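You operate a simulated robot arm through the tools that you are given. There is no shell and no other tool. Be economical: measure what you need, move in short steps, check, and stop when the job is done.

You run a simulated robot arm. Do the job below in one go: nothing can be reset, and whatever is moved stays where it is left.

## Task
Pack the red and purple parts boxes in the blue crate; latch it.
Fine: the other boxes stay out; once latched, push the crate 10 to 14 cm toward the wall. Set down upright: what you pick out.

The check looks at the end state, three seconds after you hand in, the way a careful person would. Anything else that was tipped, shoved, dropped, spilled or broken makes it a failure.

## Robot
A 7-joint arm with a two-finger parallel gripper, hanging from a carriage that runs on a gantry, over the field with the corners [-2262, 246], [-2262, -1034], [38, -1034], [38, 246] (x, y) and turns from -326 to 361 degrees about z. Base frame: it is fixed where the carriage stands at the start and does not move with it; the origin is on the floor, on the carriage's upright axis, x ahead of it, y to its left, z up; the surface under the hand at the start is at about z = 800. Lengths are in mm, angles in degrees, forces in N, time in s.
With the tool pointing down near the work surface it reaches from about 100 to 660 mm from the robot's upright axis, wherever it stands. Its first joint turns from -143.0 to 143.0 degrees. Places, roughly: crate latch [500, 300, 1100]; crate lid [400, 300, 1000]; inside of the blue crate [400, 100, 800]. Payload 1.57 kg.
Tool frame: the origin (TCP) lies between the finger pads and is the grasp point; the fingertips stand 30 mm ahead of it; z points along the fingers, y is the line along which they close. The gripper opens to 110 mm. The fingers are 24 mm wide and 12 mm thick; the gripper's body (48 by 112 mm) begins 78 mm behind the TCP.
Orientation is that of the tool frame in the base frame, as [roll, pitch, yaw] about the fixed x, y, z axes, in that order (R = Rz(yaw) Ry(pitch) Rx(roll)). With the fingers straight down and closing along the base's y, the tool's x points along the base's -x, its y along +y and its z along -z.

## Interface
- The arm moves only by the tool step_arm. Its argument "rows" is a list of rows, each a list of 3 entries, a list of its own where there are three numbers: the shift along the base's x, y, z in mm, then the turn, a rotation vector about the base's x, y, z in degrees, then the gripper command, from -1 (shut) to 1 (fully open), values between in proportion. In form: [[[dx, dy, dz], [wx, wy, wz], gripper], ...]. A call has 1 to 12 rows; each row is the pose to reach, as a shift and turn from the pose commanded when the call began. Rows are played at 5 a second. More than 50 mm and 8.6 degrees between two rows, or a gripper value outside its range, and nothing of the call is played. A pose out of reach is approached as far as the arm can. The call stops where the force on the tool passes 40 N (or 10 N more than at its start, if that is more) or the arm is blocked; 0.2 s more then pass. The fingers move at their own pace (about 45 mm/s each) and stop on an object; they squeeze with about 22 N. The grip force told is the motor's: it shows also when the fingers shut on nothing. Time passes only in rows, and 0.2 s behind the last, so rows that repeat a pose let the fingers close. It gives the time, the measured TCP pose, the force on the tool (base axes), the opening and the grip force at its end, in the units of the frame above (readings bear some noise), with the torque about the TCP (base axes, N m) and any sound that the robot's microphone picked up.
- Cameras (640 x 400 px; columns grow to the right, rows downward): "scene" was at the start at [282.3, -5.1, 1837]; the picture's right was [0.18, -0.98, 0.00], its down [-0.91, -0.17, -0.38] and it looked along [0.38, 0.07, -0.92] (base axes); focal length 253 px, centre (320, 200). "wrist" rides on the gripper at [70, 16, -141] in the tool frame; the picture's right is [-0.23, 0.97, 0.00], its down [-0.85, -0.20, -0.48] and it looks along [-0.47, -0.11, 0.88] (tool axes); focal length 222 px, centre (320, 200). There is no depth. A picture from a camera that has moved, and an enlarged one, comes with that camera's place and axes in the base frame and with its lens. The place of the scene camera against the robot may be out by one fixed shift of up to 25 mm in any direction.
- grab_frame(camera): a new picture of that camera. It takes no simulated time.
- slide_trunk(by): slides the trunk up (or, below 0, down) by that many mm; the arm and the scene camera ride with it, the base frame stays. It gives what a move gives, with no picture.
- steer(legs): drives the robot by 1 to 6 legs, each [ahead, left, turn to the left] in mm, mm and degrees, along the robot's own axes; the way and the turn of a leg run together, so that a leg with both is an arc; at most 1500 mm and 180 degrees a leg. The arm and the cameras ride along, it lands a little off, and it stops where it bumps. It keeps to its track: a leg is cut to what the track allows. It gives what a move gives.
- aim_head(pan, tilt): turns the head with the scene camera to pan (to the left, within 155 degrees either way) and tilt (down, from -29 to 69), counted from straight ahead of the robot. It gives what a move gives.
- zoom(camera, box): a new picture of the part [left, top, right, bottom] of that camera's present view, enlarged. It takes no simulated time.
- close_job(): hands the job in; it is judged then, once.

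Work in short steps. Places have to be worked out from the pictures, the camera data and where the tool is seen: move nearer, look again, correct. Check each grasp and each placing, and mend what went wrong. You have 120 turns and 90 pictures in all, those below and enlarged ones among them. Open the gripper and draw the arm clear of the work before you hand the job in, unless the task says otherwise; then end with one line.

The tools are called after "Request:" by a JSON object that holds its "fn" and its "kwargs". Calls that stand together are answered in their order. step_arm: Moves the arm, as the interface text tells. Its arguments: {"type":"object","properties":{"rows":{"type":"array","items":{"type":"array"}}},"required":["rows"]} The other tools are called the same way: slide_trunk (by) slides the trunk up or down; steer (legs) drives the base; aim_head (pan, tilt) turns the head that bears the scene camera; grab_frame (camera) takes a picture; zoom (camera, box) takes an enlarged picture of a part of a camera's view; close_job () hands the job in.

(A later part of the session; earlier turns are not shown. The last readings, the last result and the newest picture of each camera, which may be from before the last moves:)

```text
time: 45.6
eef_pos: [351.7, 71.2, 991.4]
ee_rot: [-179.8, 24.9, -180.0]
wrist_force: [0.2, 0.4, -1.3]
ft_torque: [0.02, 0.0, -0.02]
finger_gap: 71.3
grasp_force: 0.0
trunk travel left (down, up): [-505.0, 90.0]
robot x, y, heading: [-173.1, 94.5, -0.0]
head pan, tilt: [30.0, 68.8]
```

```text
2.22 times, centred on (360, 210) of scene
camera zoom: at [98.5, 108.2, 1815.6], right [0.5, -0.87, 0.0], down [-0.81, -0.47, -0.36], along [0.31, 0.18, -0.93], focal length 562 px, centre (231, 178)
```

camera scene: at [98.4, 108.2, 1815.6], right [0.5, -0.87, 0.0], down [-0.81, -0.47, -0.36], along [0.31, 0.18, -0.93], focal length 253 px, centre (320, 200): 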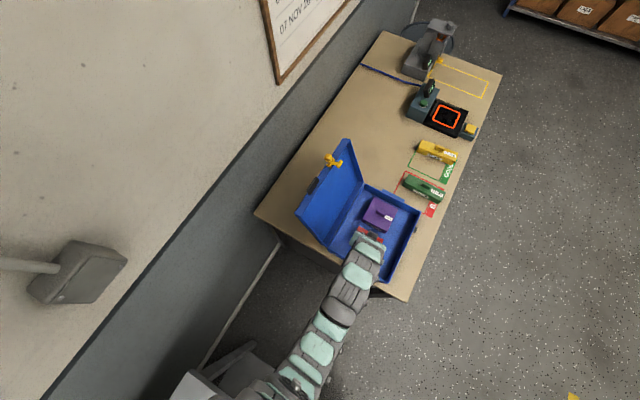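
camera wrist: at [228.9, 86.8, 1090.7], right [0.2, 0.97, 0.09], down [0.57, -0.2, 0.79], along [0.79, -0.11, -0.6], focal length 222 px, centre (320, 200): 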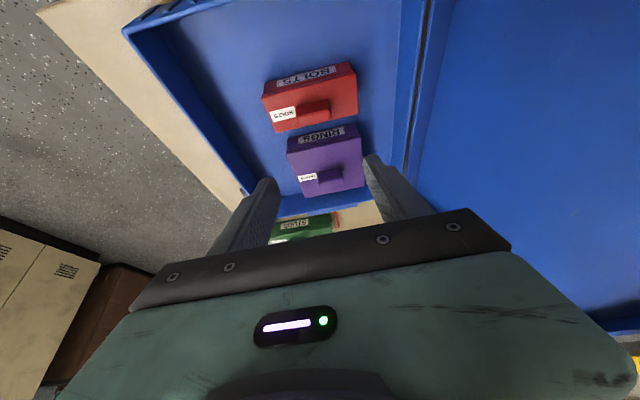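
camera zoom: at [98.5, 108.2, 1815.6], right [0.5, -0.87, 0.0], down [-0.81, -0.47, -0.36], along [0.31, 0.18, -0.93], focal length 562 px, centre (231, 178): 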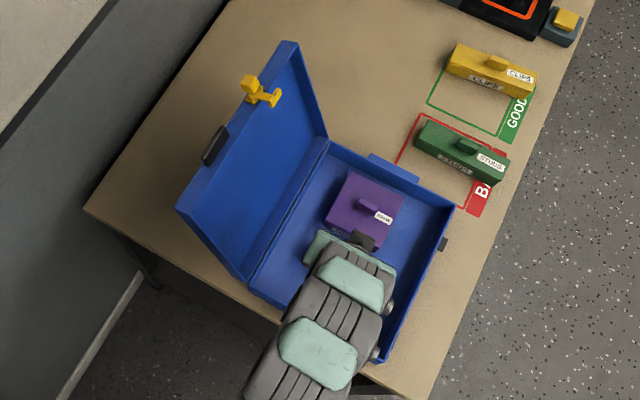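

Both boxes are in and upright. Next I'll study the lid, the yellow latch and the keeper on the crate front.

Request:
{"fn": "zoom", "kwargs": {"camera": "scene", "box": [310, 135, 370, 185]}}

Request:
{"fn": "zoom", "kwargs": {"camera": "scene", "box": [370, 180, 450, 240]}}

```text
8.00 times, centred on (340, 160) of scene
camera zoom: at [98.5, 108.2, 1815.6], right [0.5, -0.87, 0.0], down [-0.81, -0.47, -0.36], along [0.31, 0.18, -0.93], focal length 2022 px, centre (160, 520)
```

zoom: 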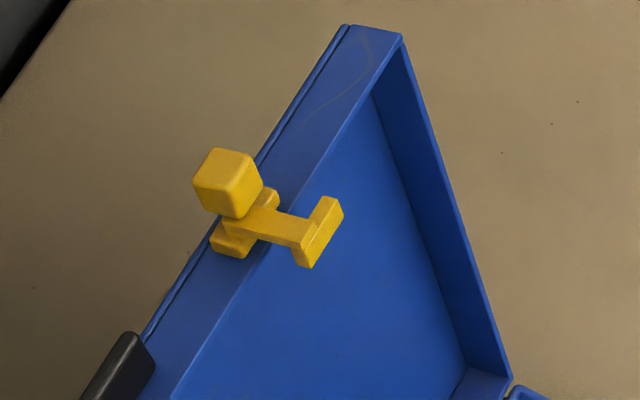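

```text
6.67 times, centred on (410, 210) of scene
camera zoom: at [98.5, 108.2, 1815.6], right [0.5, -0.87, 0.0], down [-0.81, -0.47, -0.36], along [0.31, 0.18, -0.93], focal length 1685 px, centre (-280, 133)
```

zoom: 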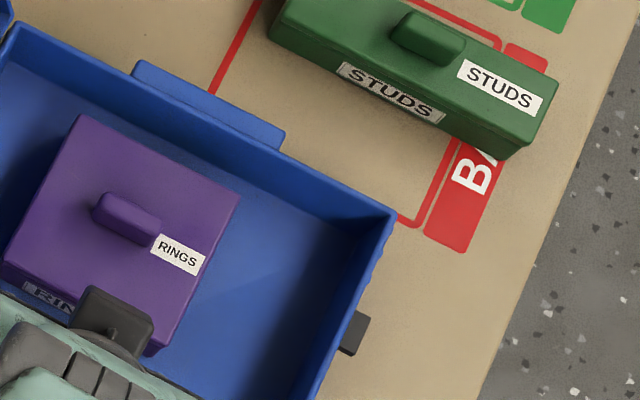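

The latch is a T-lever on the lid's front edge, and the black keeper is on the crate front at about x≈503. I'll bring the tool upright with the fingers shut, rise, and move behind the lid to push it over.

Request:
{"fn": "slide_trunk", "kwargs": {"by": 88}}

Request:
{"fn": "step_arm", "kwargs": {"rows": [[[15, 0, 10], [0, 8, 0], 0], [[35, 0, 30], [0, 16, 0], -0.5], [[55, 0, 50], [0, 24, 0], -1], [[70, 0, 80], [0, 25, 0], -1], [[70, 0, 110], [0, 25, 0], -1], [[70, 0, 130], [0, 25, 0], -1], [[70, 0, 130], [0, 25, 0], -1]]}}

Request:
{"fn": "aim_head", "kwargs": {"pan": 20, "tilt": 55}}

Request:
{"fn": "grab_frame", "kwargs": {"camera": "scene"}}

```text
time: 46.9
eef_pos: [351.4, 70.9, 1079.5]
ee_rot: [-179.9, 25.0, -180.0]
wrist_force: [-1.8, 0.0, 0.9]
ft_torque: [-0.02, 0.0, -0.02]
finger_gap: 71.6
grasp_force: 0.0
trunk travel left (down, up): [-593.0, 2.0]
robot x, y, heading: [-176.7, 94.3, -0.0]
head pan, tilt: [30.0, 68.8]
```

```text
time: 48.5
eef_pos: [421.7, 72.4, 1196.8]
ee_rot: [179.7, 0.3, -179.9]
wrist_force: [0.4, 0.0, -0.3]
ft_torque: [0.02, 0.0, -0.01]
finger_gap: 0.1
grasp_force: 21.5
out of reach, approached as far as the arm can: row 6, 7
trunk travel left (down, up): [-593.0, 2.0]
robot x, y, heading: [-175.1, 95.1, -0.0]
head pan, tilt: [30.0, 68.8]
```

```text
time: 49.2
eef_pos: [421.3, 72.6, 1197.4]
ee_rot: [179.8, 0.2, -179.8]
wrist_force: [0.2, 0.5, 0.5]
ft_torque: [0.07, -0.01, 0.03]
finger_gap: 0.3
grasp_force: 21.7
trunk travel left (down, up): [-593.0, 2.0]
robot x, y, heading: [-175.0, 95.5, 0.1]
head pan, tilt: [20.0, 55.0]
```

```text
51 pictures are left
camera scene: at [117.7, 104.9, 1919.0], right [0.34, -0.94, 0.0], down [-0.77, -0.28, -0.57], along [0.54, 0.2, -0.82], focal length 253 px, centre (320, 200)
```

scene: 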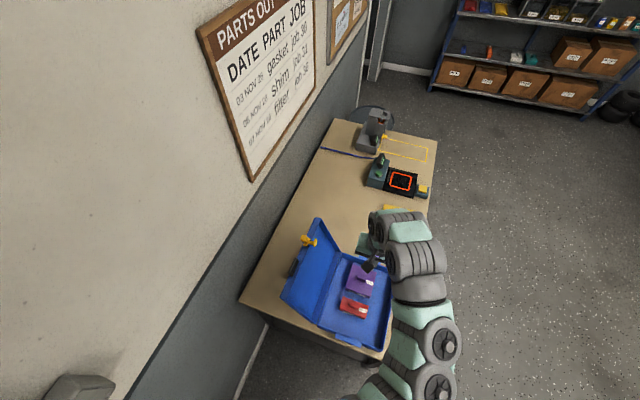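

I'm at z 1197 with tips at 1167. A wrist picture will let me measure the lid's top edge before crossing.

Request:
{"fn": "grab_frame", "kwargs": {"camera": "wrist"}}

```text
50 pictures are left
camera wrist: at [351.8, 87.6, 1337.4], right [0.23, 0.97, 0.0], down [0.85, -0.2, 0.48], along [0.47, -0.11, -0.88], focal length 222 px, centre (320, 200)
```

wrist: 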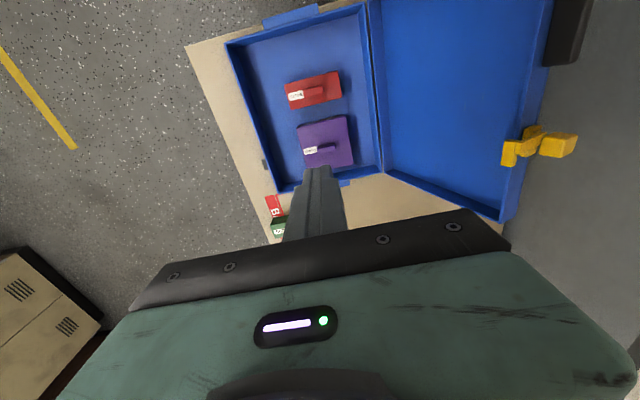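

The lid's top edge is at z≈1095, y≈290. The handle is at x≈365 and the latch knob at x≈470. I'll cross at x=421, between them, to y≈385.

Request:
{"fn": "step_arm", "kwargs": {"rows": [[[0, 45, 0], [0, 0, 0], -1], [[0, 90, 0], [0, 0, 0], -1], [[0, 135, 0], [0, 0, 0], -1], [[0, 180, 0], [0, 0, 0], -1], [[0, 225, 0], [0, 0, 0], -1], [[0, 270, 0], [0, 0, 0], -1], [[0, 312, 0], [0, 0, 0], -1], [[0, 312, 0], [0, 0, 0], -1]]}}

Request:
{"fn": "grab_frame", "kwargs": {"camera": "wrist"}}

Request:
{"fn": "grab_frame", "kwargs": {"camera": "scene"}}

```text
time: 51.0
eef_pos: [421.1, 383.4, 1194.9]
ee_rot: [-180.0, 0.0, -179.8]
wrist_force: [-0.1, 0.2, -0.5]
ft_torque: [0.01, -0.01, 0.0]
finger_gap: 0.0
grasp_force: 21.1
trunk travel left (down, up): [-593.0, 2.0]
robot x, y, heading: [-179.7, 99.1, 0.1]
head pan, tilt: [20.0, 55.0]
```

```text
49 pictures are left
camera wrist: at [351.5, 398.8, 1335.2], right [0.23, 0.97, 0.0], down [0.86, -0.2, 0.48], along [0.47, -0.11, -0.88], focal length 222 px, centre (320, 200)
```

wrist: 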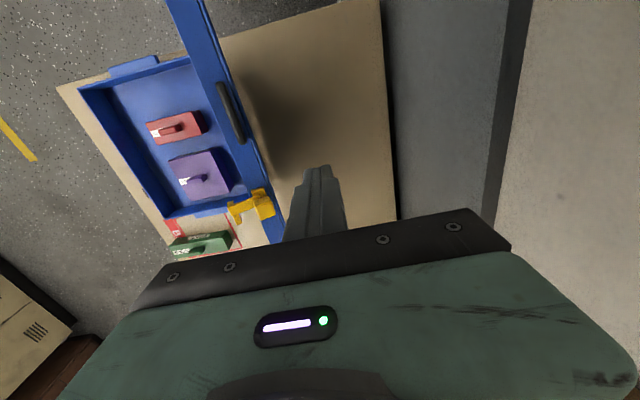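

```text
48 pictures are left
camera scene: at [117.8, 104.9, 1919.1], right [0.34, -0.94, 0.0], down [-0.77, -0.28, -0.57], along [0.54, 0.2, -0.82], focal length 253 px, centre (320, 200)
```

scene: 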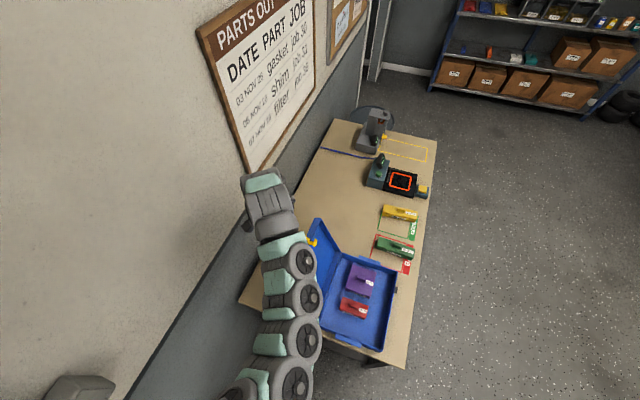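

The outer top edge of the lid is at about y 314. I'll descend behind it, tips to about z 1050, then push toward -y gently.

Request:
{"fn": "step_arm", "kwargs": {"rows": [[[0, 0, -40], [0, 0, 0], -1], [[0, 0, -80], [0, 0, 0], -1], [[0, 0, -115], [0, 0, 0], -1], [[0, -20, -115], [0, 0, 0], -1], [[0, -40, -115], [0, 0, 0], -1], [[0, -55, -115], [0, 0, 0], -1], [[0, -70, -115], [0, 0, 0], -1], [[0, -85, -115], [0, 0, 0], -1], [[0, -85, -115], [0, 0, 0], -1]]}}

Request:
{"fn": "grab_frame", "kwargs": {"camera": "wrist"}}

```text
time: 52.9
eef_pos: [424.1, 309.9, 1084.7]
ee_rot: [179.2, 0.3, -179.2]
wrist_force: [-5.1, 6.5, 13.8]
ft_torque: [-0.23, 0.08, -0.16]
finger_gap: 0.2
grasp_force: 21.0
trunk travel left (down, up): [-593.0, 2.0]
robot x, y, heading: [-180.5, 96.3, 0.0]
head pan, tilt: [20.0, 55.0]
stopped in row 9: the force on the tool passed its limit at 46 N (the readings are from after the stop); the commanded pose is now the measured one
```

```text
47 pictures are left
camera wrist: at [353.0, 323.4, 1225.4], right [0.22, 0.98, 0.02], down [0.85, -0.2, 0.48], along [0.47, -0.09, -0.88], focal length 222 px, centre (320, 200)
```

wrist: 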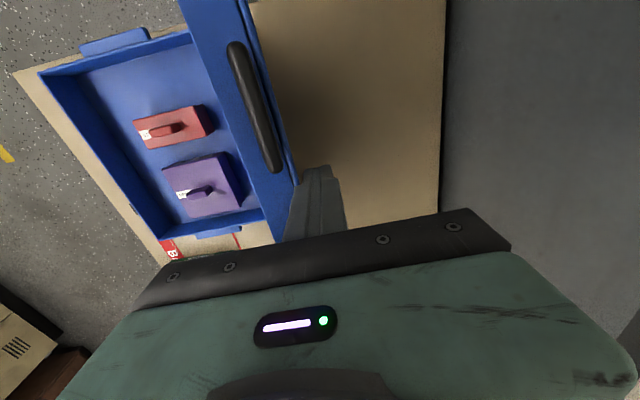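

Stopped at 46 N, partly upward. I'll look at where contact occurs and whether the lid moved.

Request:
{"fn": "zoom", "kwargs": {"camera": "scene", "box": [220, 160, 420, 360]}}

Request:
{"fn": "zoom", "kwargs": {"camera": "wrist", "box": [200, 100, 400, 260]}}

```text
2.00 times, centred on (320, 260) of scene
camera zoom: at [117.5, 106.2, 1919.2], right [0.35, -0.94, 0.0], down [-0.77, -0.28, -0.57], along [0.54, 0.2, -0.82], focal length 505 px, centre (320, 80)
```

zoom: 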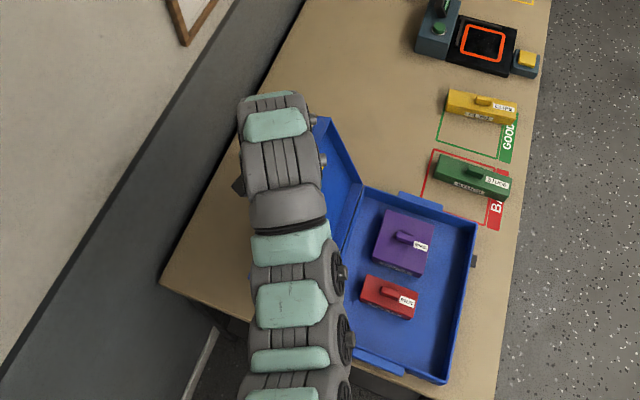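

```text
2.50 times, centred on (300, 180) of wrist
camera zoom: at [353.0, 323.4, 1225.4], right [0.22, 0.98, 0.02], down [0.85, -0.2, 0.48], along [0.47, -0.09, -0.88], focal length 555 px, centre (370, 250)
```

zoom: 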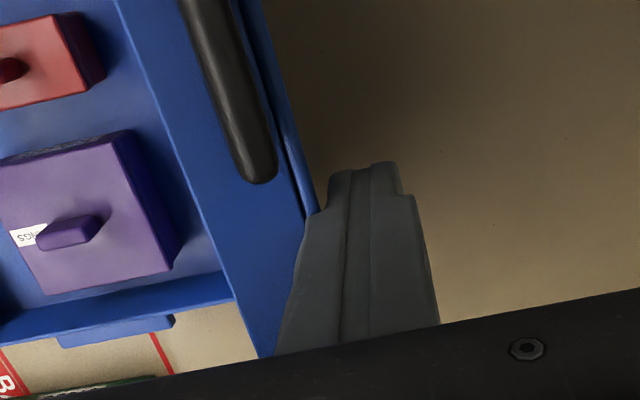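

The lid's edge rises as it swings and caught on the step in the finger. I'll back off, raise so only the narrow tips bear on the edge, and follow the arc.

Request:
{"fn": "step_arm", "kwargs": {"rows": [[[-3, 12, 5], [0, 0, 0], -1], [[-3, 25, 15], [0, 0, 0], -1], [[-3, 25, 26], [0, 0, 0], -1], [[-3, 25, 26], [0, 0, 0], -1]]}}

Request:
{"fn": "zoom", "kwargs": {"camera": "wrist", "box": [160, 80, 400, 260]}}

```text
time: 53.9
eef_pos: [419.0, 330.3, 1110.1]
ee_rot: [179.5, 0.2, -179.4]
wrist_force: [1.0, 0.0, 0.2]
ft_torque: [0.02, 0.0, 0.01]
finger_gap: 0.3
grasp_force: 20.7
trunk travel left (down, up): [-593.0, 2.0]
robot x, y, heading: [-175.4, 99.1, 0.2]
head pan, tilt: [20.0, 55.0]
```

```text
2.22 times, centred on (280, 170) of wrist
camera zoom: at [348.6, 345.4, 1250.5], right [0.22, 0.98, 0.01], down [0.86, -0.2, 0.48], along [0.47, -0.1, -0.88], focal length 494 px, centre (409, 267)
```

zoom: 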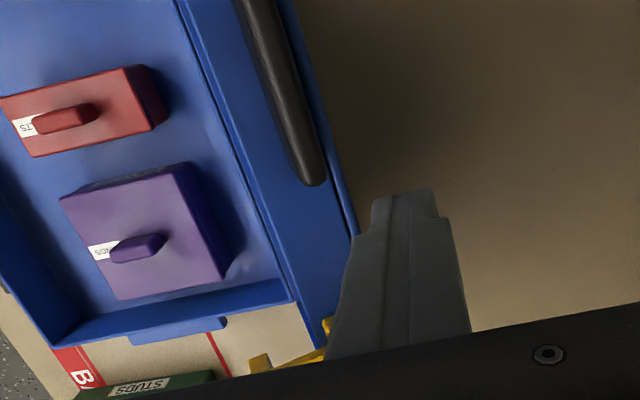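

The edge is back at y≈313, so the lid swings freely. Now I'll push along the arc past vertical.

Request:
{"fn": "step_arm", "kwargs": {"rows": [[[0, -10, 0], [0, 0, 0], -1], [[0, -25, 7], [0, 0, 0], -1], [[0, -40, 14], [0, 0, 0], -1], [[0, -58, 19], [0, 0, 0], -1], [[0, -76, 24], [0, 0, 0], -1], [[0, -94, 27], [0, 0, 0], -1], [[0, -112, 29], [0, 0, 0], -1], [[0, -112, 29], [0, 0, 0], -1]]}}

Request:
{"fn": "grab_frame", "kwargs": {"camera": "wrist"}}

```text
time: 55.7
eef_pos: [421.0, 218.6, 1140.9]
ee_rot: [179.4, 0.2, -179.5]
wrist_force: [-0.9, 0.5, -0.2]
ft_torque: [-0.01, 0.01, 0.02]
finger_gap: 0.0
grasp_force: 21.5
trunk travel left (down, up): [-593.0, 2.0]
robot x, y, heading: [-175.6, 95.8, 0.2]
head pan, tilt: [20.0, 55.0]
```

```text
43 pictures are left
camera wrist: at [349.6, 233.2, 1279.6], right [0.22, 0.98, 0.01], down [0.86, -0.2, 0.48], along [0.47, -0.1, -0.88], focal length 222 px, centre (320, 200)
```

wrist: 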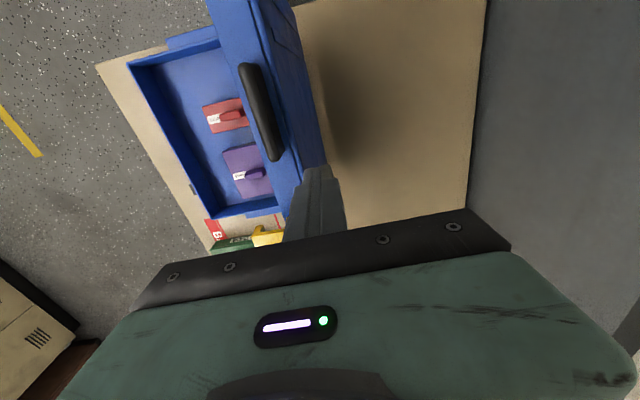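

The lid follows the finger and is near vertical. I'll continue a bit past vertical and see whether it holds or falls.

Request:
{"fn": "step_arm", "kwargs": {"rows": [[[0, -15, 0], [0, 0, 0], -1], [[0, -30, 0], [0, 0, 0], -1], [[0, -45, -2], [0, 0, 0], -1], [[0, -60, -4], [0, 0, 0], -1], [[0, -60, -4], [0, 0, 0], -1]]}}

Request:
{"fn": "grab_frame", "kwargs": {"camera": "wrist"}}

```text
time: 56.9
eef_pos: [420.4, 159.3, 1134.4]
ee_rot: [179.5, 0.2, -179.3]
wrist_force: [-0.5, -0.8, -0.5]
ft_torque: [-0.03, 0.0, -0.05]
finger_gap: 0.0
grasp_force: 21.1
trunk travel left (down, up): [-593.0, 2.0]
robot x, y, heading: [-175.2, 94.0, 0.3]
head pan, tilt: [20.0, 55.0]
```

```text
42 pictures are left
camera wrist: at [350.0, 173.9, 1276.0], right [0.22, 0.98, 0.01], down [0.86, -0.2, 0.48], along [0.47, -0.1, -0.88], focal length 222 px, centre (320, 200)
```

wrist: 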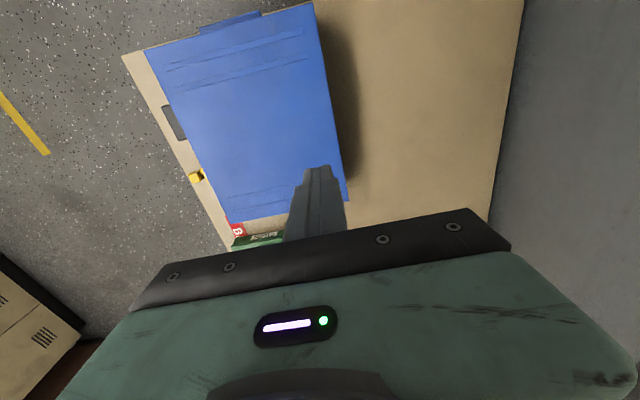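

The lid has dropped shut. I'll rise and move to the front side to inspect the latch.

Request:
{"fn": "step_arm", "kwargs": {"rows": [[[0, 0, 30], [0, 0, 0], -1], [[0, -45, 30], [0, 0, 0], -1], [[0, -90, 30], [0, 0, 0], -1], [[0, -135, 30], [0, 0, 0], -1], [[0, -180, 30], [0, 0, 0], -1], [[0, -225, 30], [0, 0, 0], -1], [[0, -270, 20], [0, 0, 0], -1], [[0, -315, 0], [0, 0, 0], -1], [[0, -340, 0], [0, 0, 0], -1]]}}

Request:
{"fn": "grab_frame", "kwargs": {"camera": "wrist"}}

Request:
{"fn": "zoom", "kwargs": {"camera": "scene", "box": [220, 180, 460, 380]}}

```text
time: 58.9
eef_pos: [419.3, -181.2, 1134.4]
ee_rot: [179.5, 0.3, -179.4]
wrist_force: [0.0, 0.9, -0.8]
ft_torque: [0.01, -0.04, 0.02]
finger_gap: 0.0
grasp_force: 21.3
trunk travel left (down, up): [-593.0, 2.0]
robot x, y, heading: [-173.7, 99.0, 0.3]
head pan, tilt: [20.0, 55.0]
```

```text
41 pictures are left
camera wrist: at [347.8, -168.5, 1275.1], right [0.22, 0.98, 0.01], down [0.86, -0.19, 0.48], along [0.47, -0.1, -0.88], focal length 222 px, centre (320, 200)
```

wrist: 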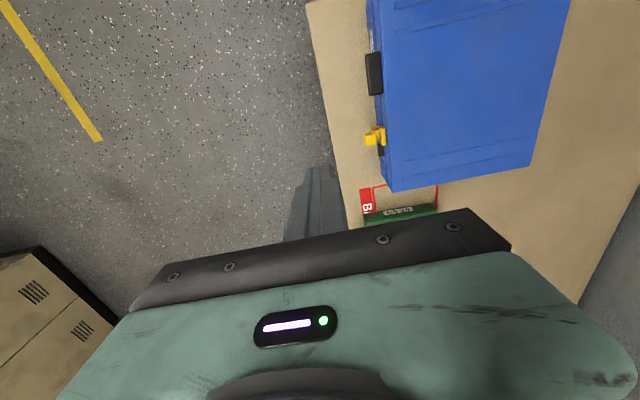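

```text
2.00 times, centred on (340, 280) of scene
camera zoom: at [117.6, 105.6, 1919.1], right [0.34, -0.94, 0.0], down [-0.77, -0.28, -0.57], along [0.54, 0.2, -0.82], focal length 505 px, centre (280, 40)
```

zoom: 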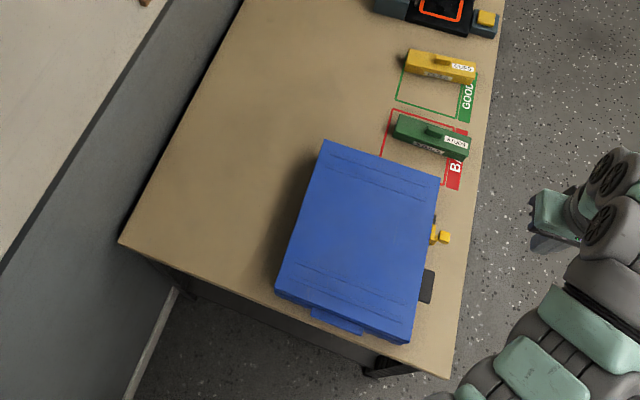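

Request:
{"fn": "zoom", "kwargs": {"camera": "wrist", "box": [330, 30, 430, 200]}}

Request:
{"fn": "zoom", "kwargs": {"camera": "scene", "box": [390, 260, 470, 320]}}

```text
2.35 times, centred on (380, 115) of wrist
camera zoom: at [347.8, -168.5, 1275.1], right [0.22, 0.98, 0.01], down [0.86, -0.19, 0.48], along [0.47, -0.1, -0.88], focal length 523 px, centre (179, 400)
```

zoom: 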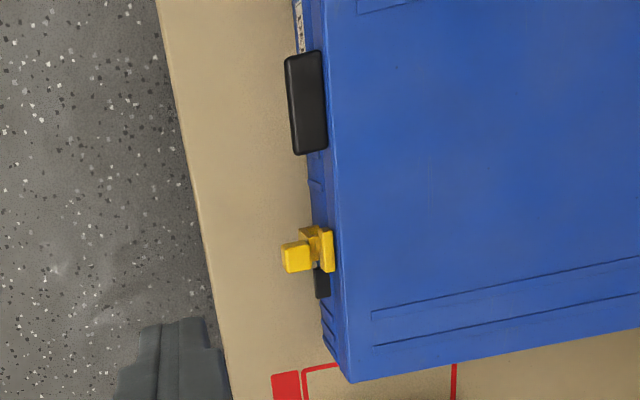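

```text
6.67 times, centred on (430, 290) of scene
camera zoom: at [117.6, 105.6, 1919.1], right [0.34, -0.94, 0.0], down [-0.77, -0.28, -0.57], along [0.54, 0.2, -0.82], focal length 1685 px, centre (-413, -400)
```

zoom: 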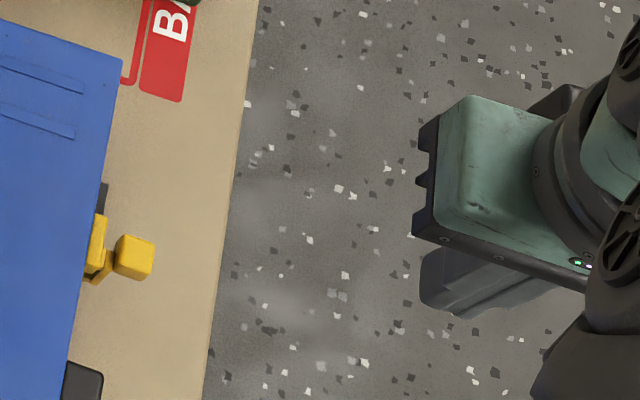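

The latch is at about x 458, while the black keeper on the front is at about x 498, so the latch must be slid or turned. I'll yaw the hand 90° to get a frontal view.

Request:
{"fn": "step_arm", "kwargs": {"rows": [[[0, -5, 0], [0, 0, 8.3], -1], [[0, -10, 0], [0, 0, 16.6], -1], [[0, -15, 0], [0, 0, 25], -1], [[0, -20, 0], [0, 0, 33.3], -1], [[0, -25, 0], [0, 0, 41.6], -1], [[0, -30, 0], [0, 0, 50], -1], [[0, -35, 0], [0, 0, 58.3], -1], [[0, -40, 0], [0, 0, 66.6], -1], [[0, -40, 0], [0, 0, 75], -1], [[0, -40, 0], [0, 0, 83.3], -1], [[0, -40, 0], [0, 0, 90], -1], [[0, -40, 0], [0, 0, 90], -1]]}}

Request:
{"fn": "step_arm", "kwargs": {"rows": [[[0, 0, -20], [8.3, 0, 0], -1], [[0, 0, -40], [16.6, 0, 0], -1], [[0, 0, -60], [25, 0, 0], -1], [[0, 0, -80], [33, 0, 0], -1], [[0, 0, -100], [40, 0, 0], -1], [[0, 0, -100], [40, 0, 0], -1]]}}

Request:
{"fn": "grab_frame", "kwargs": {"camera": "wrist"}}

```text
time: 61.5
eef_pos: [421.7, -220.1, 1134.3]
ee_rot: [179.5, 0.3, -89.4]
wrist_force: [0.0, -0.7, -0.1]
ft_torque: [-0.01, -0.02, -0.03]
finger_gap: 0.0
grasp_force: 21.4
trunk travel left (down, up): [-593.0, 2.0]
robot x, y, heading: [-172.4, 95.8, 0.2]
head pan, tilt: [20.0, 55.0]
```

```text
time: 62.9
eef_pos: [327.4, -203.7, 1062.5]
ee_rot: [180.0, 37.9, -89.2]
wrist_force: [0.7, 0.5, -0.3]
ft_torque: [-0.08, 0.03, 0.04]
finger_gap: 0.2
grasp_force: 21.5
out of reach, approached as far as the arm can: row 3, 4, 5, 6
trunk travel left (down, up): [-593.0, 2.0]
robot x, y, heading: [-175.0, 98.1, 0.3]
head pan, tilt: [20.0, 55.0]
```

```text
37 pictures are left
camera wrist: at [312.8, -345.8, 1130.7], right [-0.98, 0.16, 0.14], down [0.19, 0.38, 0.9], along [0.09, 0.91, -0.41], focal length 222 px, centre (320, 200)
```

wrist: 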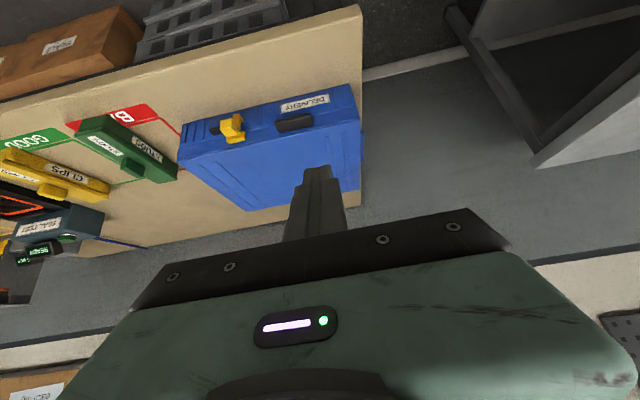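

Request:
{"fn": "zoom", "kwargs": {"camera": "wrist", "box": [190, 80, 270, 160]}}

Request:
{"fn": "zoom", "kwargs": {"camera": "wrist", "box": [170, 70, 370, 220]}}

```text
5.00 times, centred on (230, 120) of wrist
camera zoom: at [312.8, -345.8, 1130.7], right [-0.98, 0.16, 0.14], down [0.19, 0.38, 0.9], along [0.09, 0.91, -0.41], focal length 1111 px, centre (770, 600)
```

zoom: 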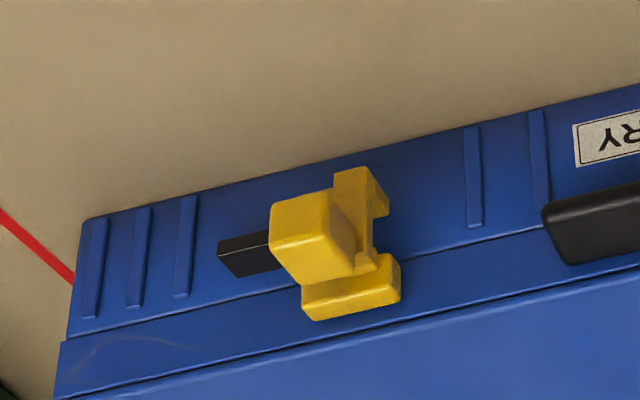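

```text
2.67 times, centred on (270, 145) of wrist
camera zoom: at [312.8, -345.8, 1130.7], right [-0.98, 0.16, 0.14], down [0.19, 0.38, 0.9], along [0.09, 0.91, -0.41], focal length 592 px, centre (453, 347)
```

zoom: 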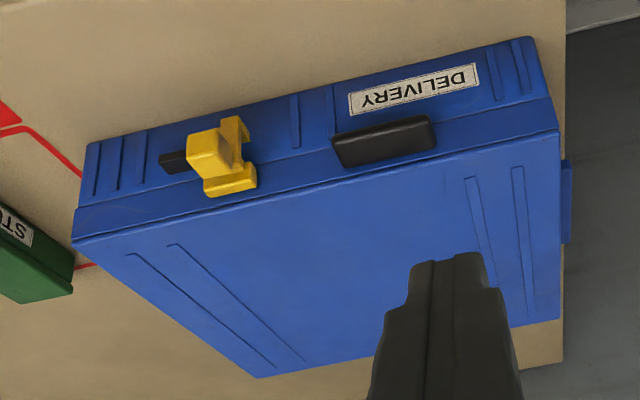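

The frontal view clarifies it: a yellow I-shaped bolt with a knob, and the keeper bar to its +x side. It should slide +x so its notch takes the keeper. Two views put the knob at about [463,-97,866], roughly 22 mm across. I'll bring the hand upright near it, on its -x side.

Request:
{"fn": "step_arm", "kwargs": {"rows": [[[20, 5, 0], [-8, 0, 0], -1], [[40, 10, 0], [-16, 0, 0], -1], [[60, 15, 0], [-24, 0, 0], -1], [[80, 20, 0], [-32, 0, 0], -1], [[92, 30, 0], [-38, 0, 0], -1], [[92, 45, -20], [-38, 0, 0], -1], [[92, 54, -60], [-38, 0, 0], -1], [[92, 54, -90], [-38, 0, 0], -1], [[92, 54, -90], [-38, 0, 0], -1]]}}

Request:
{"fn": "grab_frame", "kwargs": {"camera": "wrist"}}

```text
time: 64.9
eef_pos: [422.9, -147.0, 969.7]
ee_rot: [179.4, 2.2, -89.3]
wrist_force: [0.3, 0.3, -0.2]
ft_torque: [0.02, 0.01, -0.02]
finger_gap: 0.1
grasp_force: 21.0
trunk travel left (down, up): [-593.0, 2.0]
robot x, y, heading: [-174.9, 94.4, 0.1]
head pan, tilt: [20.0, 55.0]
```

```text
34 pictures are left
camera wrist: at [408.5, -222.3, 1108.9], right [-0.98, 0.22, 0.02], down [0.2, 0.84, 0.51], along [0.1, 0.5, -0.86], focal length 222 px, centre (320, 200)
```

wrist: 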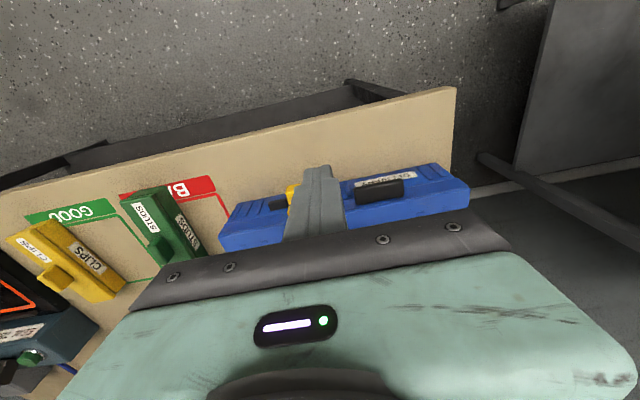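

I'll descend to knob height while out in front, then move in to y≈-101 beside the knob.

Request:
{"fn": "step_arm", "kwargs": {"rows": [[[0, 0, -40], [0, 0, 0], -1], [[2, 0, -80], [0, 0, 0], -1], [[2, 15, -82], [0, 0, 0], -1], [[2, 30, -82], [0, 0, 0], -1], [[2, 45, -82], [0, 0, 0], -1], [[2, 45, -82], [0, 0, 0], -1]]}}

Request:
{"fn": "zoom", "kwargs": {"camera": "wrist", "box": [220, 80, 420, 240]}}

Request:
{"fn": "zoom", "kwargs": {"camera": "scene", "box": [340, 240, 460, 340]}}

```text
time: 66.3
eef_pos: [421.1, -101.7, 890.8]
ee_rot: [179.4, 2.2, -89.5]
wrist_force: [0.1, -0.3, 0.3]
ft_torque: [-0.03, 0.0, -0.01]
finger_gap: 0.0
grasp_force: 21.4
out of reach, approached as far as the arm can: row 2, 3, 4, 5, 6
trunk travel left (down, up): [-593.0, 2.0]
robot x, y, heading: [-174.1, 97.7, 0.4]
head pan, tilt: [20.0, 55.0]
```

```text
2.50 times, centred on (320, 160) of wrist
camera zoom: at [405.9, -177.4, 1029.7], right [-0.98, 0.22, 0.02], down [0.2, 0.84, 0.51], along [0.1, 0.5, -0.86], focal length 555 px, centre (320, 300)
```

zoom: 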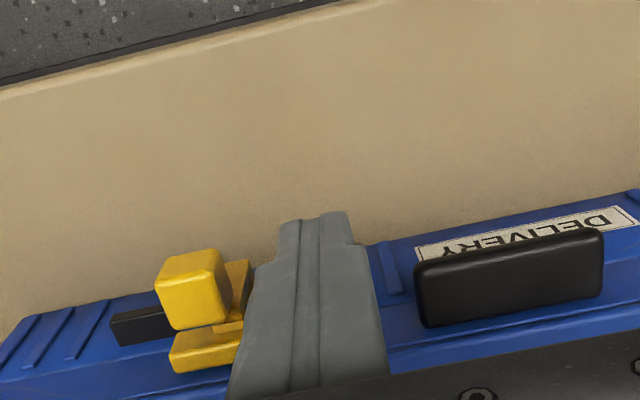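

```text
4.00 times, centred on (400, 290) of scene
camera zoom: at [117.6, 105.5, 1919.1], right [0.34, -0.94, 0.0], down [-0.77, -0.28, -0.57], along [0.54, 0.2, -0.82], focal length 1011 px, centre (0, -160)
```

zoom: 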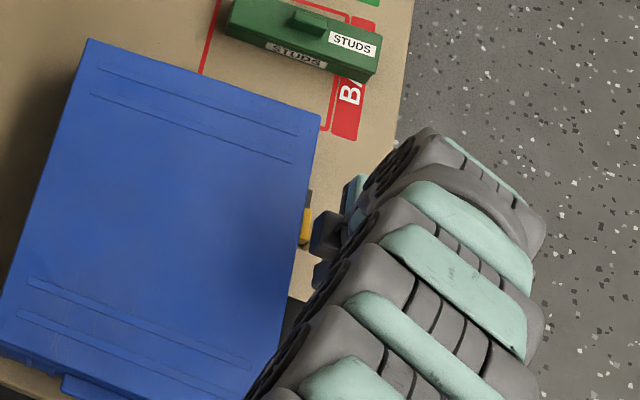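

The finger is well placed but at its lower reach limit. I'll back out, rise, lower the trunk 100, and re-approach with reach to spare.

Request:
{"fn": "step_arm", "kwargs": {"rows": [[[0, -20, 0], [0, 0, 0], -1], [[0, -45, 20], [0, 0, 0], -1], [[0, -45, 60], [0, 0, 0], -1], [[0, -45, 100], [0, 0, 0], -1], [[0, -45, 140], [0, 0, 0], -1], [[0, -45, 140], [0, 0, 0], -1]]}}

Request:
{"fn": "slide_trunk", "kwargs": {"by": -110}}

Request:
{"fn": "step_arm", "kwargs": {"rows": [[[3, 0, -20], [0, -2, 0], -1], [[3, 0, -33], [0, -2, 0], -1], [[3, 20, -33], [0, -2, 0], -1], [[3, 46, -33], [0, -2, 0], -1], [[3, 46, -33], [0, -2, 0], -1]]}}

```text
time: 67.7
eef_pos: [421.5, -147.8, 1031.7]
ee_rot: [179.5, 2.2, -89.6]
wrist_force: [0.2, -0.4, 0.4]
ft_torque: [-0.01, 0.0, -0.01]
finger_gap: 0.1
grasp_force: 21.6
out of reach, approached as far as the arm can: row 1
trunk travel left (down, up): [-593.0, 2.0]
robot x, y, heading: [-173.4, 94.6, 0.2]
head pan, tilt: [20.0, 55.0]
```

```text
time: 69.1
eef_pos: [420.1, -146.7, 921.3]
ee_rot: [179.6, 2.1, -89.5]
wrist_force: [-0.3, 0.8, -0.6]
ft_torque: [0.02, 0.05, 0.02]
finger_gap: 0.3
grasp_force: 21.3
trunk travel left (down, up): [-483.0, 112.0]
robot x, y, heading: [-175.7, 94.2, 0.1]
head pan, tilt: [20.0, 55.0]
```

```text
time: 70.3
eef_pos: [423.0, -100.4, 887.2]
ee_rot: [-178.5, 2.2, -89.4]
wrist_force: [0.1, -0.5, -0.9]
ft_torque: [-0.02, -0.02, -0.01]
finger_gap: 0.2
grasp_force: 21.3
trunk travel left (down, up): [-483.0, 112.0]
robot x, y, heading: [-177.0, 97.8, 0.2]
head pan, tilt: [20.0, 55.0]
```

Now I'll push the knob in +x in small steps, watching the force.

Request:
{"fn": "step_arm", "kwargs": {"rows": [[[6, 0, 0], [0, 0, 0], -1], [[12, 0, 0], [0, 0, 0], -1], [[18, 0, 0], [0, 0, 0], -1], [[22, 0, 0], [0, 0, 0], -1], [[26, 0, 0], [0, 0, 0], -1], [[26, 0, 0], [0, 0, 0], -1]]}}

Request:
{"fn": "zoom", "kwargs": {"camera": "wrist", "box": [220, 80, 420, 240]}}

```text
time: 71.7
eef_pos: [449.7, -101.1, 887.7]
ee_rot: [-178.5, 2.2, -89.5]
wrist_force: [0.6, 1.2, 1.1]
ft_torque: [0.0, -0.04, 0.0]
finger_gap: 0.1
grasp_force: 21.1
trunk travel left (down, up): [-483.0, 112.0]
robot x, y, heading: [-175.5, 94.0, 0.0]
head pan, tilt: [20.0, 55.0]
```

```text
2.50 times, centred on (320, 160) of wrist
camera zoom: at [430.5, -176.5, 1025.2], right [-0.98, 0.22, -0.02], down [0.18, 0.84, 0.52], along [0.13, 0.5, -0.86], focal length 555 px, centre (320, 300)
```

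zoom: 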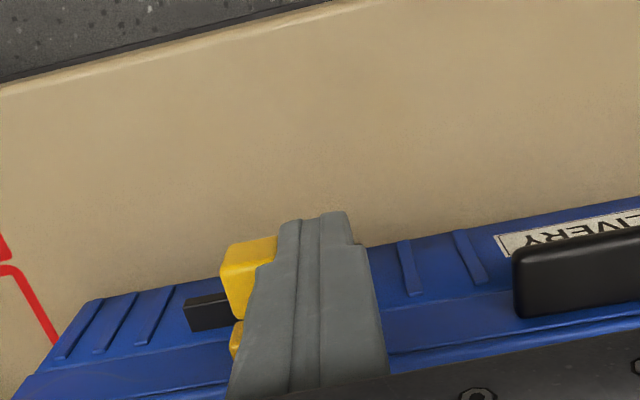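

Force is still near zero. I'll push another 10 mm and check.

Request:
{"fn": "step_arm", "kwargs": {"rows": [[[4, 0, 0], [0, 0, 0], -1], [[8, 0, 0], [0, 0, 0], -1], [[12, 0, 0], [0, 0, 0], -1], [[12, 0, 0], [0, 0, 0], -1]]}}

Request:
{"fn": "zoom", "kwargs": {"camera": "wrist", "box": [220, 80, 420, 240]}}

```text
time: 72.7
eef_pos: [462.0, -100.4, 887.5]
ee_rot: [-178.5, 2.1, -89.5]
wrist_force: [-0.2, 0.3, 0.2]
ft_torque: [0.0, -0.02, 0.02]
finger_gap: 0.1
grasp_force: 20.7
trunk travel left (down, up): [-483.0, 112.0]
robot x, y, heading: [-177.1, 97.4, 0.4]
head pan, tilt: [20.0, 55.0]
```

```text
2.50 times, centred on (320, 160) of wrist
camera zoom: at [442.3, -176.4, 1024.5], right [-0.98, 0.22, -0.02], down [0.18, 0.84, 0.52], along [0.13, 0.5, -0.86], focal length 555 px, centre (320, 300)
```

zoom: 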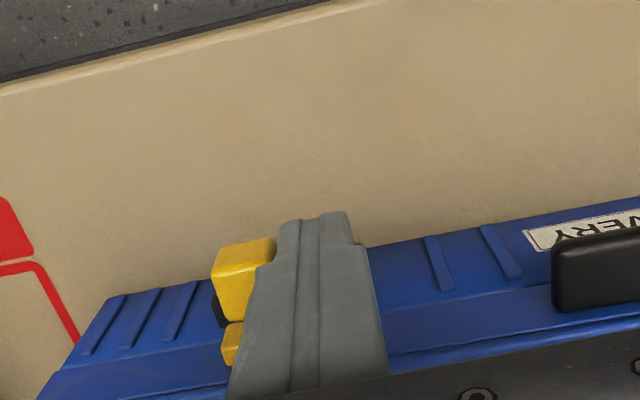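

The knob now moves with the finger and the keeper is disappearing behind it, so the bolt slides freely. I'll continue in small steps.

Request:
{"fn": "step_arm", "kwargs": {"rows": [[[3, 0, 0], [0, 0, 0], -1], [[6, 0, 0], [0, 0, 0], -1], [[9, 0, 0], [0, 0, 0], -1], [[12, 0, 0], [0, 0, 0], -1], [[12, 0, 0], [0, 0, 0], -1]]}}

Request:
{"fn": "zoom", "kwargs": {"camera": "wrist", "box": [220, 80, 420, 240]}}

```text
time: 73.9
eef_pos: [473.1, -101.0, 887.7]
ee_rot: [-178.6, 2.1, -89.4]
wrist_force: [-4.3, -1.3, -1.3]
ft_torque: [-0.03, 0.11, -0.02]
finger_gap: 0.0
grasp_force: 21.2
trunk travel left (down, up): [-483.0, 112.0]
robot x, y, heading: [-180.2, 92.0, 0.3]
head pan, tilt: [20.0, 55.0]
```

```text
2.50 times, centred on (320, 160) of wrist
camera zoom: at [453.9, -177.3, 1024.8], right [-0.98, 0.22, -0.02], down [0.18, 0.84, 0.52], along [0.13, 0.5, -0.86], focal length 555 px, centre (320, 300)
```

zoom: 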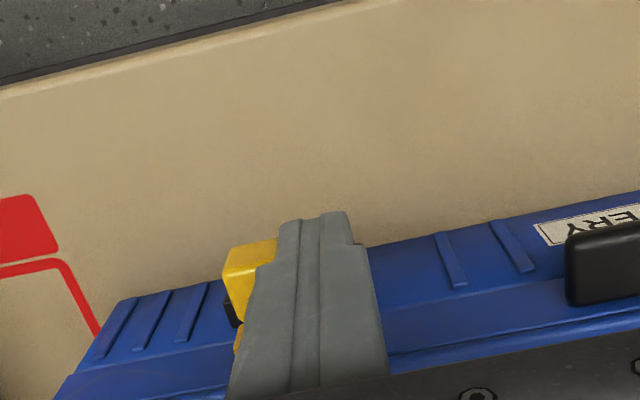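

The force is now -4 N and the knob lagged slightly. I'll back off in x and look at the bolt's state.

Request:
{"fn": "step_arm", "kwargs": {"rows": [[[-10, 0, 0], [0, 0, 0], -1], [[-30, 0, 0], [0, 0, 0], -1], [[-50, 0, 0], [0, 0, 0], -1], [[-50, -10, 0], [0, 0, 0], -1]]}}

Request:
{"fn": "zoom", "kwargs": {"camera": "wrist", "box": [220, 80, 420, 240]}}

```text
time: 74.9
eef_pos: [422.4, -111.0, 887.1]
ee_rot: [-178.5, 2.2, -89.3]
wrist_force: [-0.6, 0.9, 0.2]
ft_torque: [-0.04, -0.01, 0.01]
finger_gap: 0.1
grasp_force: 21.2
trunk travel left (down, up): [-483.0, 112.0]
robot x, y, heading: [-174.0, 97.3, 0.2]
head pan, tilt: [20.0, 55.0]
```

```text
2.50 times, centred on (320, 160) of wrist
camera zoom: at [403.4, -186.6, 1025.3], right [-0.98, 0.22, -0.02], down [0.18, 0.84, 0.52], along [0.12, 0.5, -0.86], focal length 555 px, centre (320, 300)
```

zoom: 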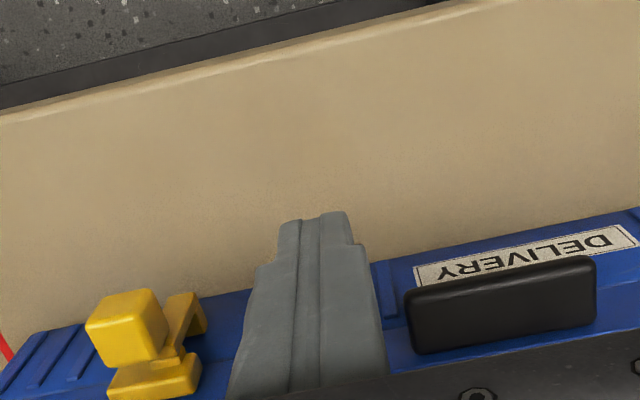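

The bolt has moved substantially and now covers the keeper. I'll zoom closer to judge whether it's fully engaged.

Request:
{"fn": "zoom", "kwargs": {"camera": "wrist", "box": [215, 180, 315, 245]}}

```text
6.15 times, centred on (265, 212) of wrist
camera zoom: at [403.4, -186.6, 1025.3], right [-0.98, 0.22, -0.02], down [0.18, 0.84, 0.52], along [0.12, 0.5, -0.86], focal length 1367 px, centre (658, 123)
```

zoom: 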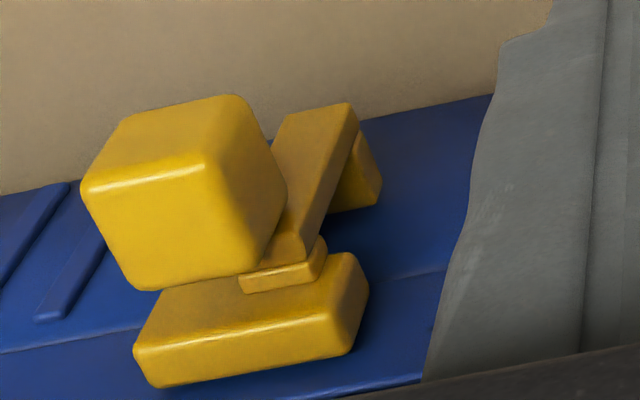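

The knob is now near x≈494, having travelled about 30 mm. I'll push again in fine steps to see whether it's against its stop.

Request:
{"fn": "step_arm", "kwargs": {"rows": [[[0, 12, 0], [0, 0, 0], -1], [[30, 12, 0], [0, 0, 0], -1], [[48, 12, 0], [0, 0, 0], -1], [[51, 12, 0], [0, 0, 0], -1], [[53, 12, 0], [0, 0, 0], -1], [[53, 12, 0], [0, 0, 0], -1]]}}

```text
time: 76.3
eef_pos: [475.6, -98.9, 886.6]
ee_rot: [-178.6, 2.1, -89.3]
wrist_force: [-1.8, 0.2, -0.4]
ft_torque: [-0.02, 0.03, 0.02]
finger_gap: 0.2
grasp_force: 21.3
trunk travel left (down, up): [-483.0, 112.0]
robot x, y, heading: [-175.8, 98.9, 0.2]
head pan, tilt: [20.0, 55.0]
```

Request:
{"fn": "step_arm", "kwargs": {"rows": [[[2, 0, 0], [0, 0, 0], -1], [[4, 0, 0], [0, 0, 0], -1], [[6, 0, 0], [0, 0, 0], -1], [[6, 0, 0], [0, 0, 0], -1]]}}

Request:
{"fn": "zoom", "kwargs": {"camera": "wrist", "box": [220, 80, 420, 240]}}

```text
time: 77.3
eef_pos: [482.7, -98.5, 886.2]
ee_rot: [-178.6, 2.1, -89.5]
wrist_force: [-3.2, 1.0, -0.8]
ft_torque: [0.03, 0.1, 0.03]
finger_gap: 0.0
grasp_force: 21.7
trunk travel left (down, up): [-483.0, 112.0]
robot x, y, heading: [-175.6, 97.7, 0.2]
head pan, tilt: [20.0, 55.0]
```

```text
2.50 times, centred on (320, 160) of wrist
camera zoom: at [462.4, -174.3, 1024.1], right [-0.98, 0.22, -0.02], down [0.18, 0.84, 0.52], along [0.13, 0.5, -0.86], focal length 555 px, centre (320, 300)
```

zoom: 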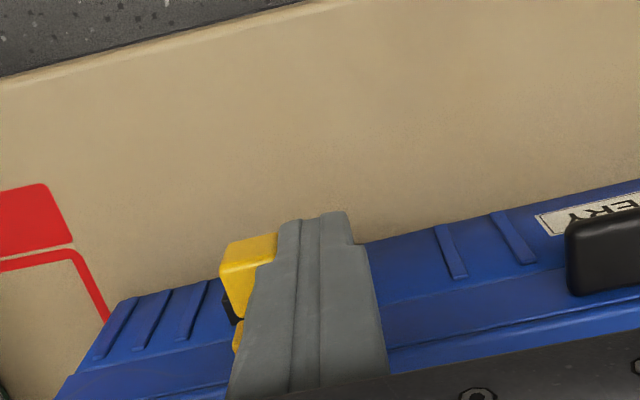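

The bolt no longer moves relative to the crate. The crate itself crept about 8 mm in +x at only ~3 N, so the bolt looks to be at its stop. I'll back off and view it from the +x side to confirm.

Request:
{"fn": "step_arm", "kwargs": {"rows": [[[-15, 0, 0], [0, 0, 0], -1], [[-25, -30, 0], [0, 0, 0], -1], [[-15, -60, 30], [0, 0, 0], -1], [[20, -80, 60], [0, 0, 0], -1], [[60, -90, 80], [0, 0, 0], -1], [[100, -95, 90], [0, 0, 0], -1], [[120, -95, 90], [0, 0, 0], -1], [[120, -95, 90], [0, 0, 0], -1]]}}

Request:
{"fn": "step_arm", "kwargs": {"rows": [[[0, 0, 0], [8, 0, 0], -1], [[0, 0, 0], [16, 0, 0], -1], [[0, 0, 0], [24, 0, 0], -1], [[0, 0, 0], [24, 0, 0], -1]]}}

Request:
{"fn": "grab_frame", "kwargs": {"camera": "wrist"}}

```text
refused: row 4 steps farther than a row can; nothing moved
```

```text
time: 78.3
eef_pos: [453.3, -89.2, 899.1]
ee_rot: [-178.2, 26.3, -89.2]
wrist_force: [0.3, -0.2, -0.6]
ft_torque: [0.01, -0.04, 0.0]
finger_gap: 0.2
grasp_force: 21.4
out of reach, approached as far as the arm can: row 2, 3, 4
trunk travel left (down, up): [-483.0, 112.0]
robot x, y, heading: [-179.3, 93.9, 0.4]
head pan, tilt: [20.0, 55.0]
```

```text
25 pictures are left
camera wrist: at [434.6, -214.9, 993.5], right [-0.98, 0.2, 0.07], down [0.18, 0.56, 0.81], along [0.13, 0.81, -0.58], focal length 222 px, centre (320, 200)
```

wrist: 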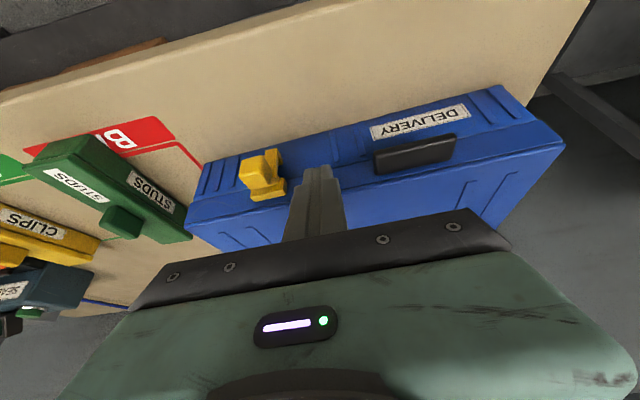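

One call was refused and the tilt ran alone, but without any contact force. I'll zoom in on the bolt from this view.

Request:
{"fn": "zoom", "kwargs": {"camera": "wrist", "box": [190, 120, 310, 220]}}

```text
4.00 times, centred on (250, 170) of wrist
camera zoom: at [434.6, -214.9, 993.5], right [-0.98, 0.2, 0.07], down [0.18, 0.56, 0.81], along [0.13, 0.81, -0.58], focal length 888 px, centre (600, 320)
```

zoom: 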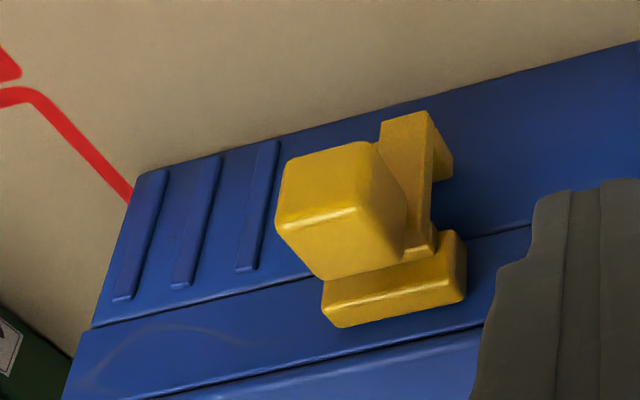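

The keeper is fully behind the bolt. I'll check from the +x side that it sits in the notch.

Request:
{"fn": "step_arm", "kwargs": {"rows": [[[0, -25, 0], [0, 0, 0], -1], [[0, -50, 20], [0, 0, 0], -1], [[20, -70, 40], [0, 0, 0], -1], [[50, -80, 60], [0, 0, 0], -1], [[85, -85, 70], [0, 0, 0], -1], [[120, -85, 70], [0, 0, 0], -1], [[150, -85, 70], [0, 0, 0], -1], [[150, -85, 70], [0, 0, 0], -1]]}}

Request:
{"fn": "grab_frame", "kwargs": {"camera": "wrist"}}

```text
time: 80.1
eef_pos: [485.7, -136.6, 996.3]
ee_rot: [-178.3, 26.3, -89.3]
wrist_force: [0.1, 0.3, 0.6]
ft_torque: [-0.01, 0.04, 0.02]
finger_gap: 0.0
grasp_force: 21.3
out of reach, approached as far as the arm can: row 1, 2, 3, 4, 5, 6, 7, 8
trunk travel left (down, up): [-483.0, 112.0]
robot x, y, heading: [-174.0, 97.4, 0.0]
head pan, tilt: [20.0, 55.0]
```

```text
23 pictures are left
camera wrist: at [466.6, -261.0, 1091.2], right [-0.98, 0.2, 0.07], down [0.18, 0.56, 0.81], along [0.12, 0.81, -0.58], focal length 222 px, centre (320, 200)
```

wrist: 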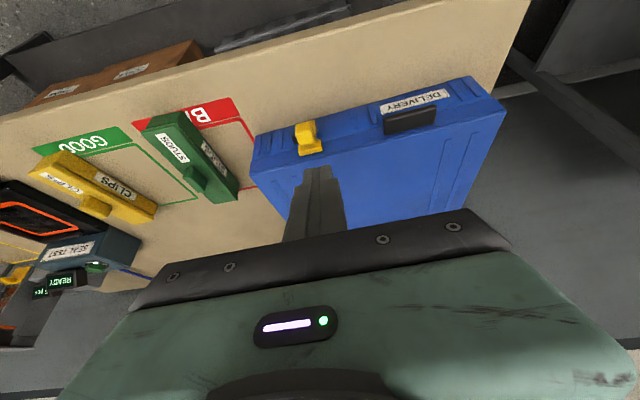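

I'll shift the carriage ahead and right for reach and the viewpoint.

Request:
{"fn": "steer", "kwargs": {"legs": [[125, -60, 0]]}}

Request:
{"fn": "zoom", "kwargs": {"camera": "wrist", "box": [310, 60, 470, 160]}}

```text
time: 81.4
eef_pos: [609.4, -193.0, 995.0]
ee_rot: [-178.2, 26.1, -89.3]
wrist_force: [-0.1, -0.4, -0.8]
ft_torque: [0.03, 0.0, -0.03]
finger_gap: 0.0
grasp_force: 21.2
trunk travel left (down, up): [-483.0, 112.0]
robot x, y, heading: [-51.9, 41.8, 0.3]
head pan, tilt: [20.0, 55.0]
```

```text
4.00 times, centred on (390, 110) of wrist
camera zoom: at [589.9, -318.2, 1090.8], right [-0.98, 0.2, 0.07], down [0.18, 0.56, 0.81], along [0.12, 0.81, -0.58], focal length 888 px, centre (40, 560)
```

zoom: 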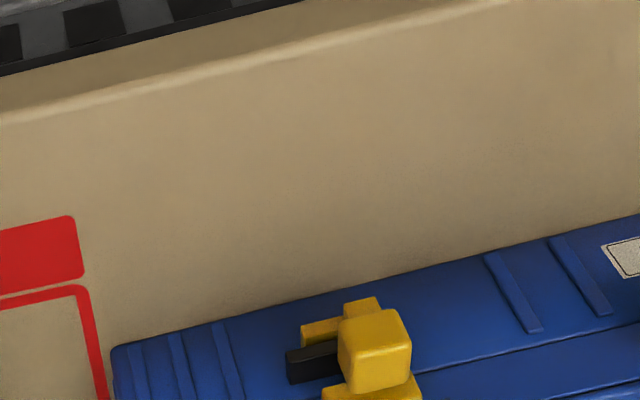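

From this side the keeper sits in the notch, with the lower bar of the bolt under it, so it's latched. Now I'll set up to push: hand upright in front at x≈440, in the gap between handle and bolt, fingers spread 40 mm for a straight push.

Request:
{"fn": "step_arm", "kwargs": {"rows": [[[-30, 0, 0], [-8, 0, 0], -1], [[-65, 5, 0], [-16, 0, 0], -0.6], [[-100, 10, 0], [-24, 0, 0], -0.27], [[-135, 20, 0], [-26, 0, 0], -0.27], [[-169, 30, 0], [-26, 0, 0], -0.27], [[-169, 43, -35], [-26, 0, 0], -0.27], [[-169, 43, -75], [-26, 0, 0], -0.27], [[-169, 43, -110], [-26, 0, 0], -0.27], [[-169, 43, -140], [-26, 0, 0], -0.27], [[-169, 43, -140], [-26, 0, 0], -0.27]]}}

Request:
{"fn": "grab_frame", "kwargs": {"camera": "wrist"}}

```text
time: 83.6
eef_pos: [439.3, -150.5, 855.5]
ee_rot: [-178.8, 0.2, -89.2]
wrist_force: [0.0, 0.4, 0.7]
ft_torque: [-0.01, -0.03, 0.02]
finger_gap: 40.2
grasp_force: 0.0
trunk travel left (down, up): [-483.0, 112.0]
robot x, y, heading: [-53.9, 42.5, 0.3]
head pan, tilt: [20.0, 55.0]
```

```text
21 pictures are left
camera wrist: at [420.4, -221.4, 996.3], right [-0.98, 0.22, -0.02], down [0.18, 0.86, 0.49], along [0.12, 0.47, -0.87], focal length 222 px, centre (320, 200)
```

wrist: 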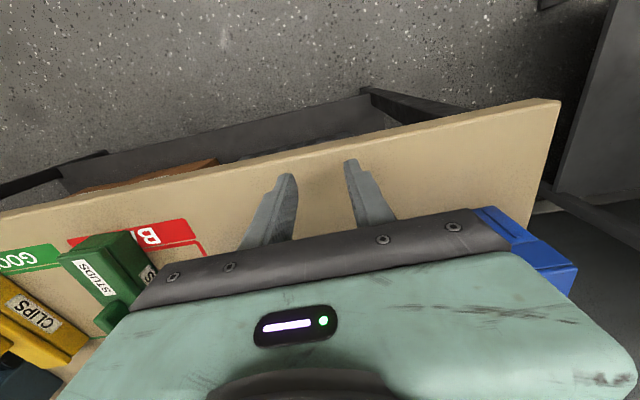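

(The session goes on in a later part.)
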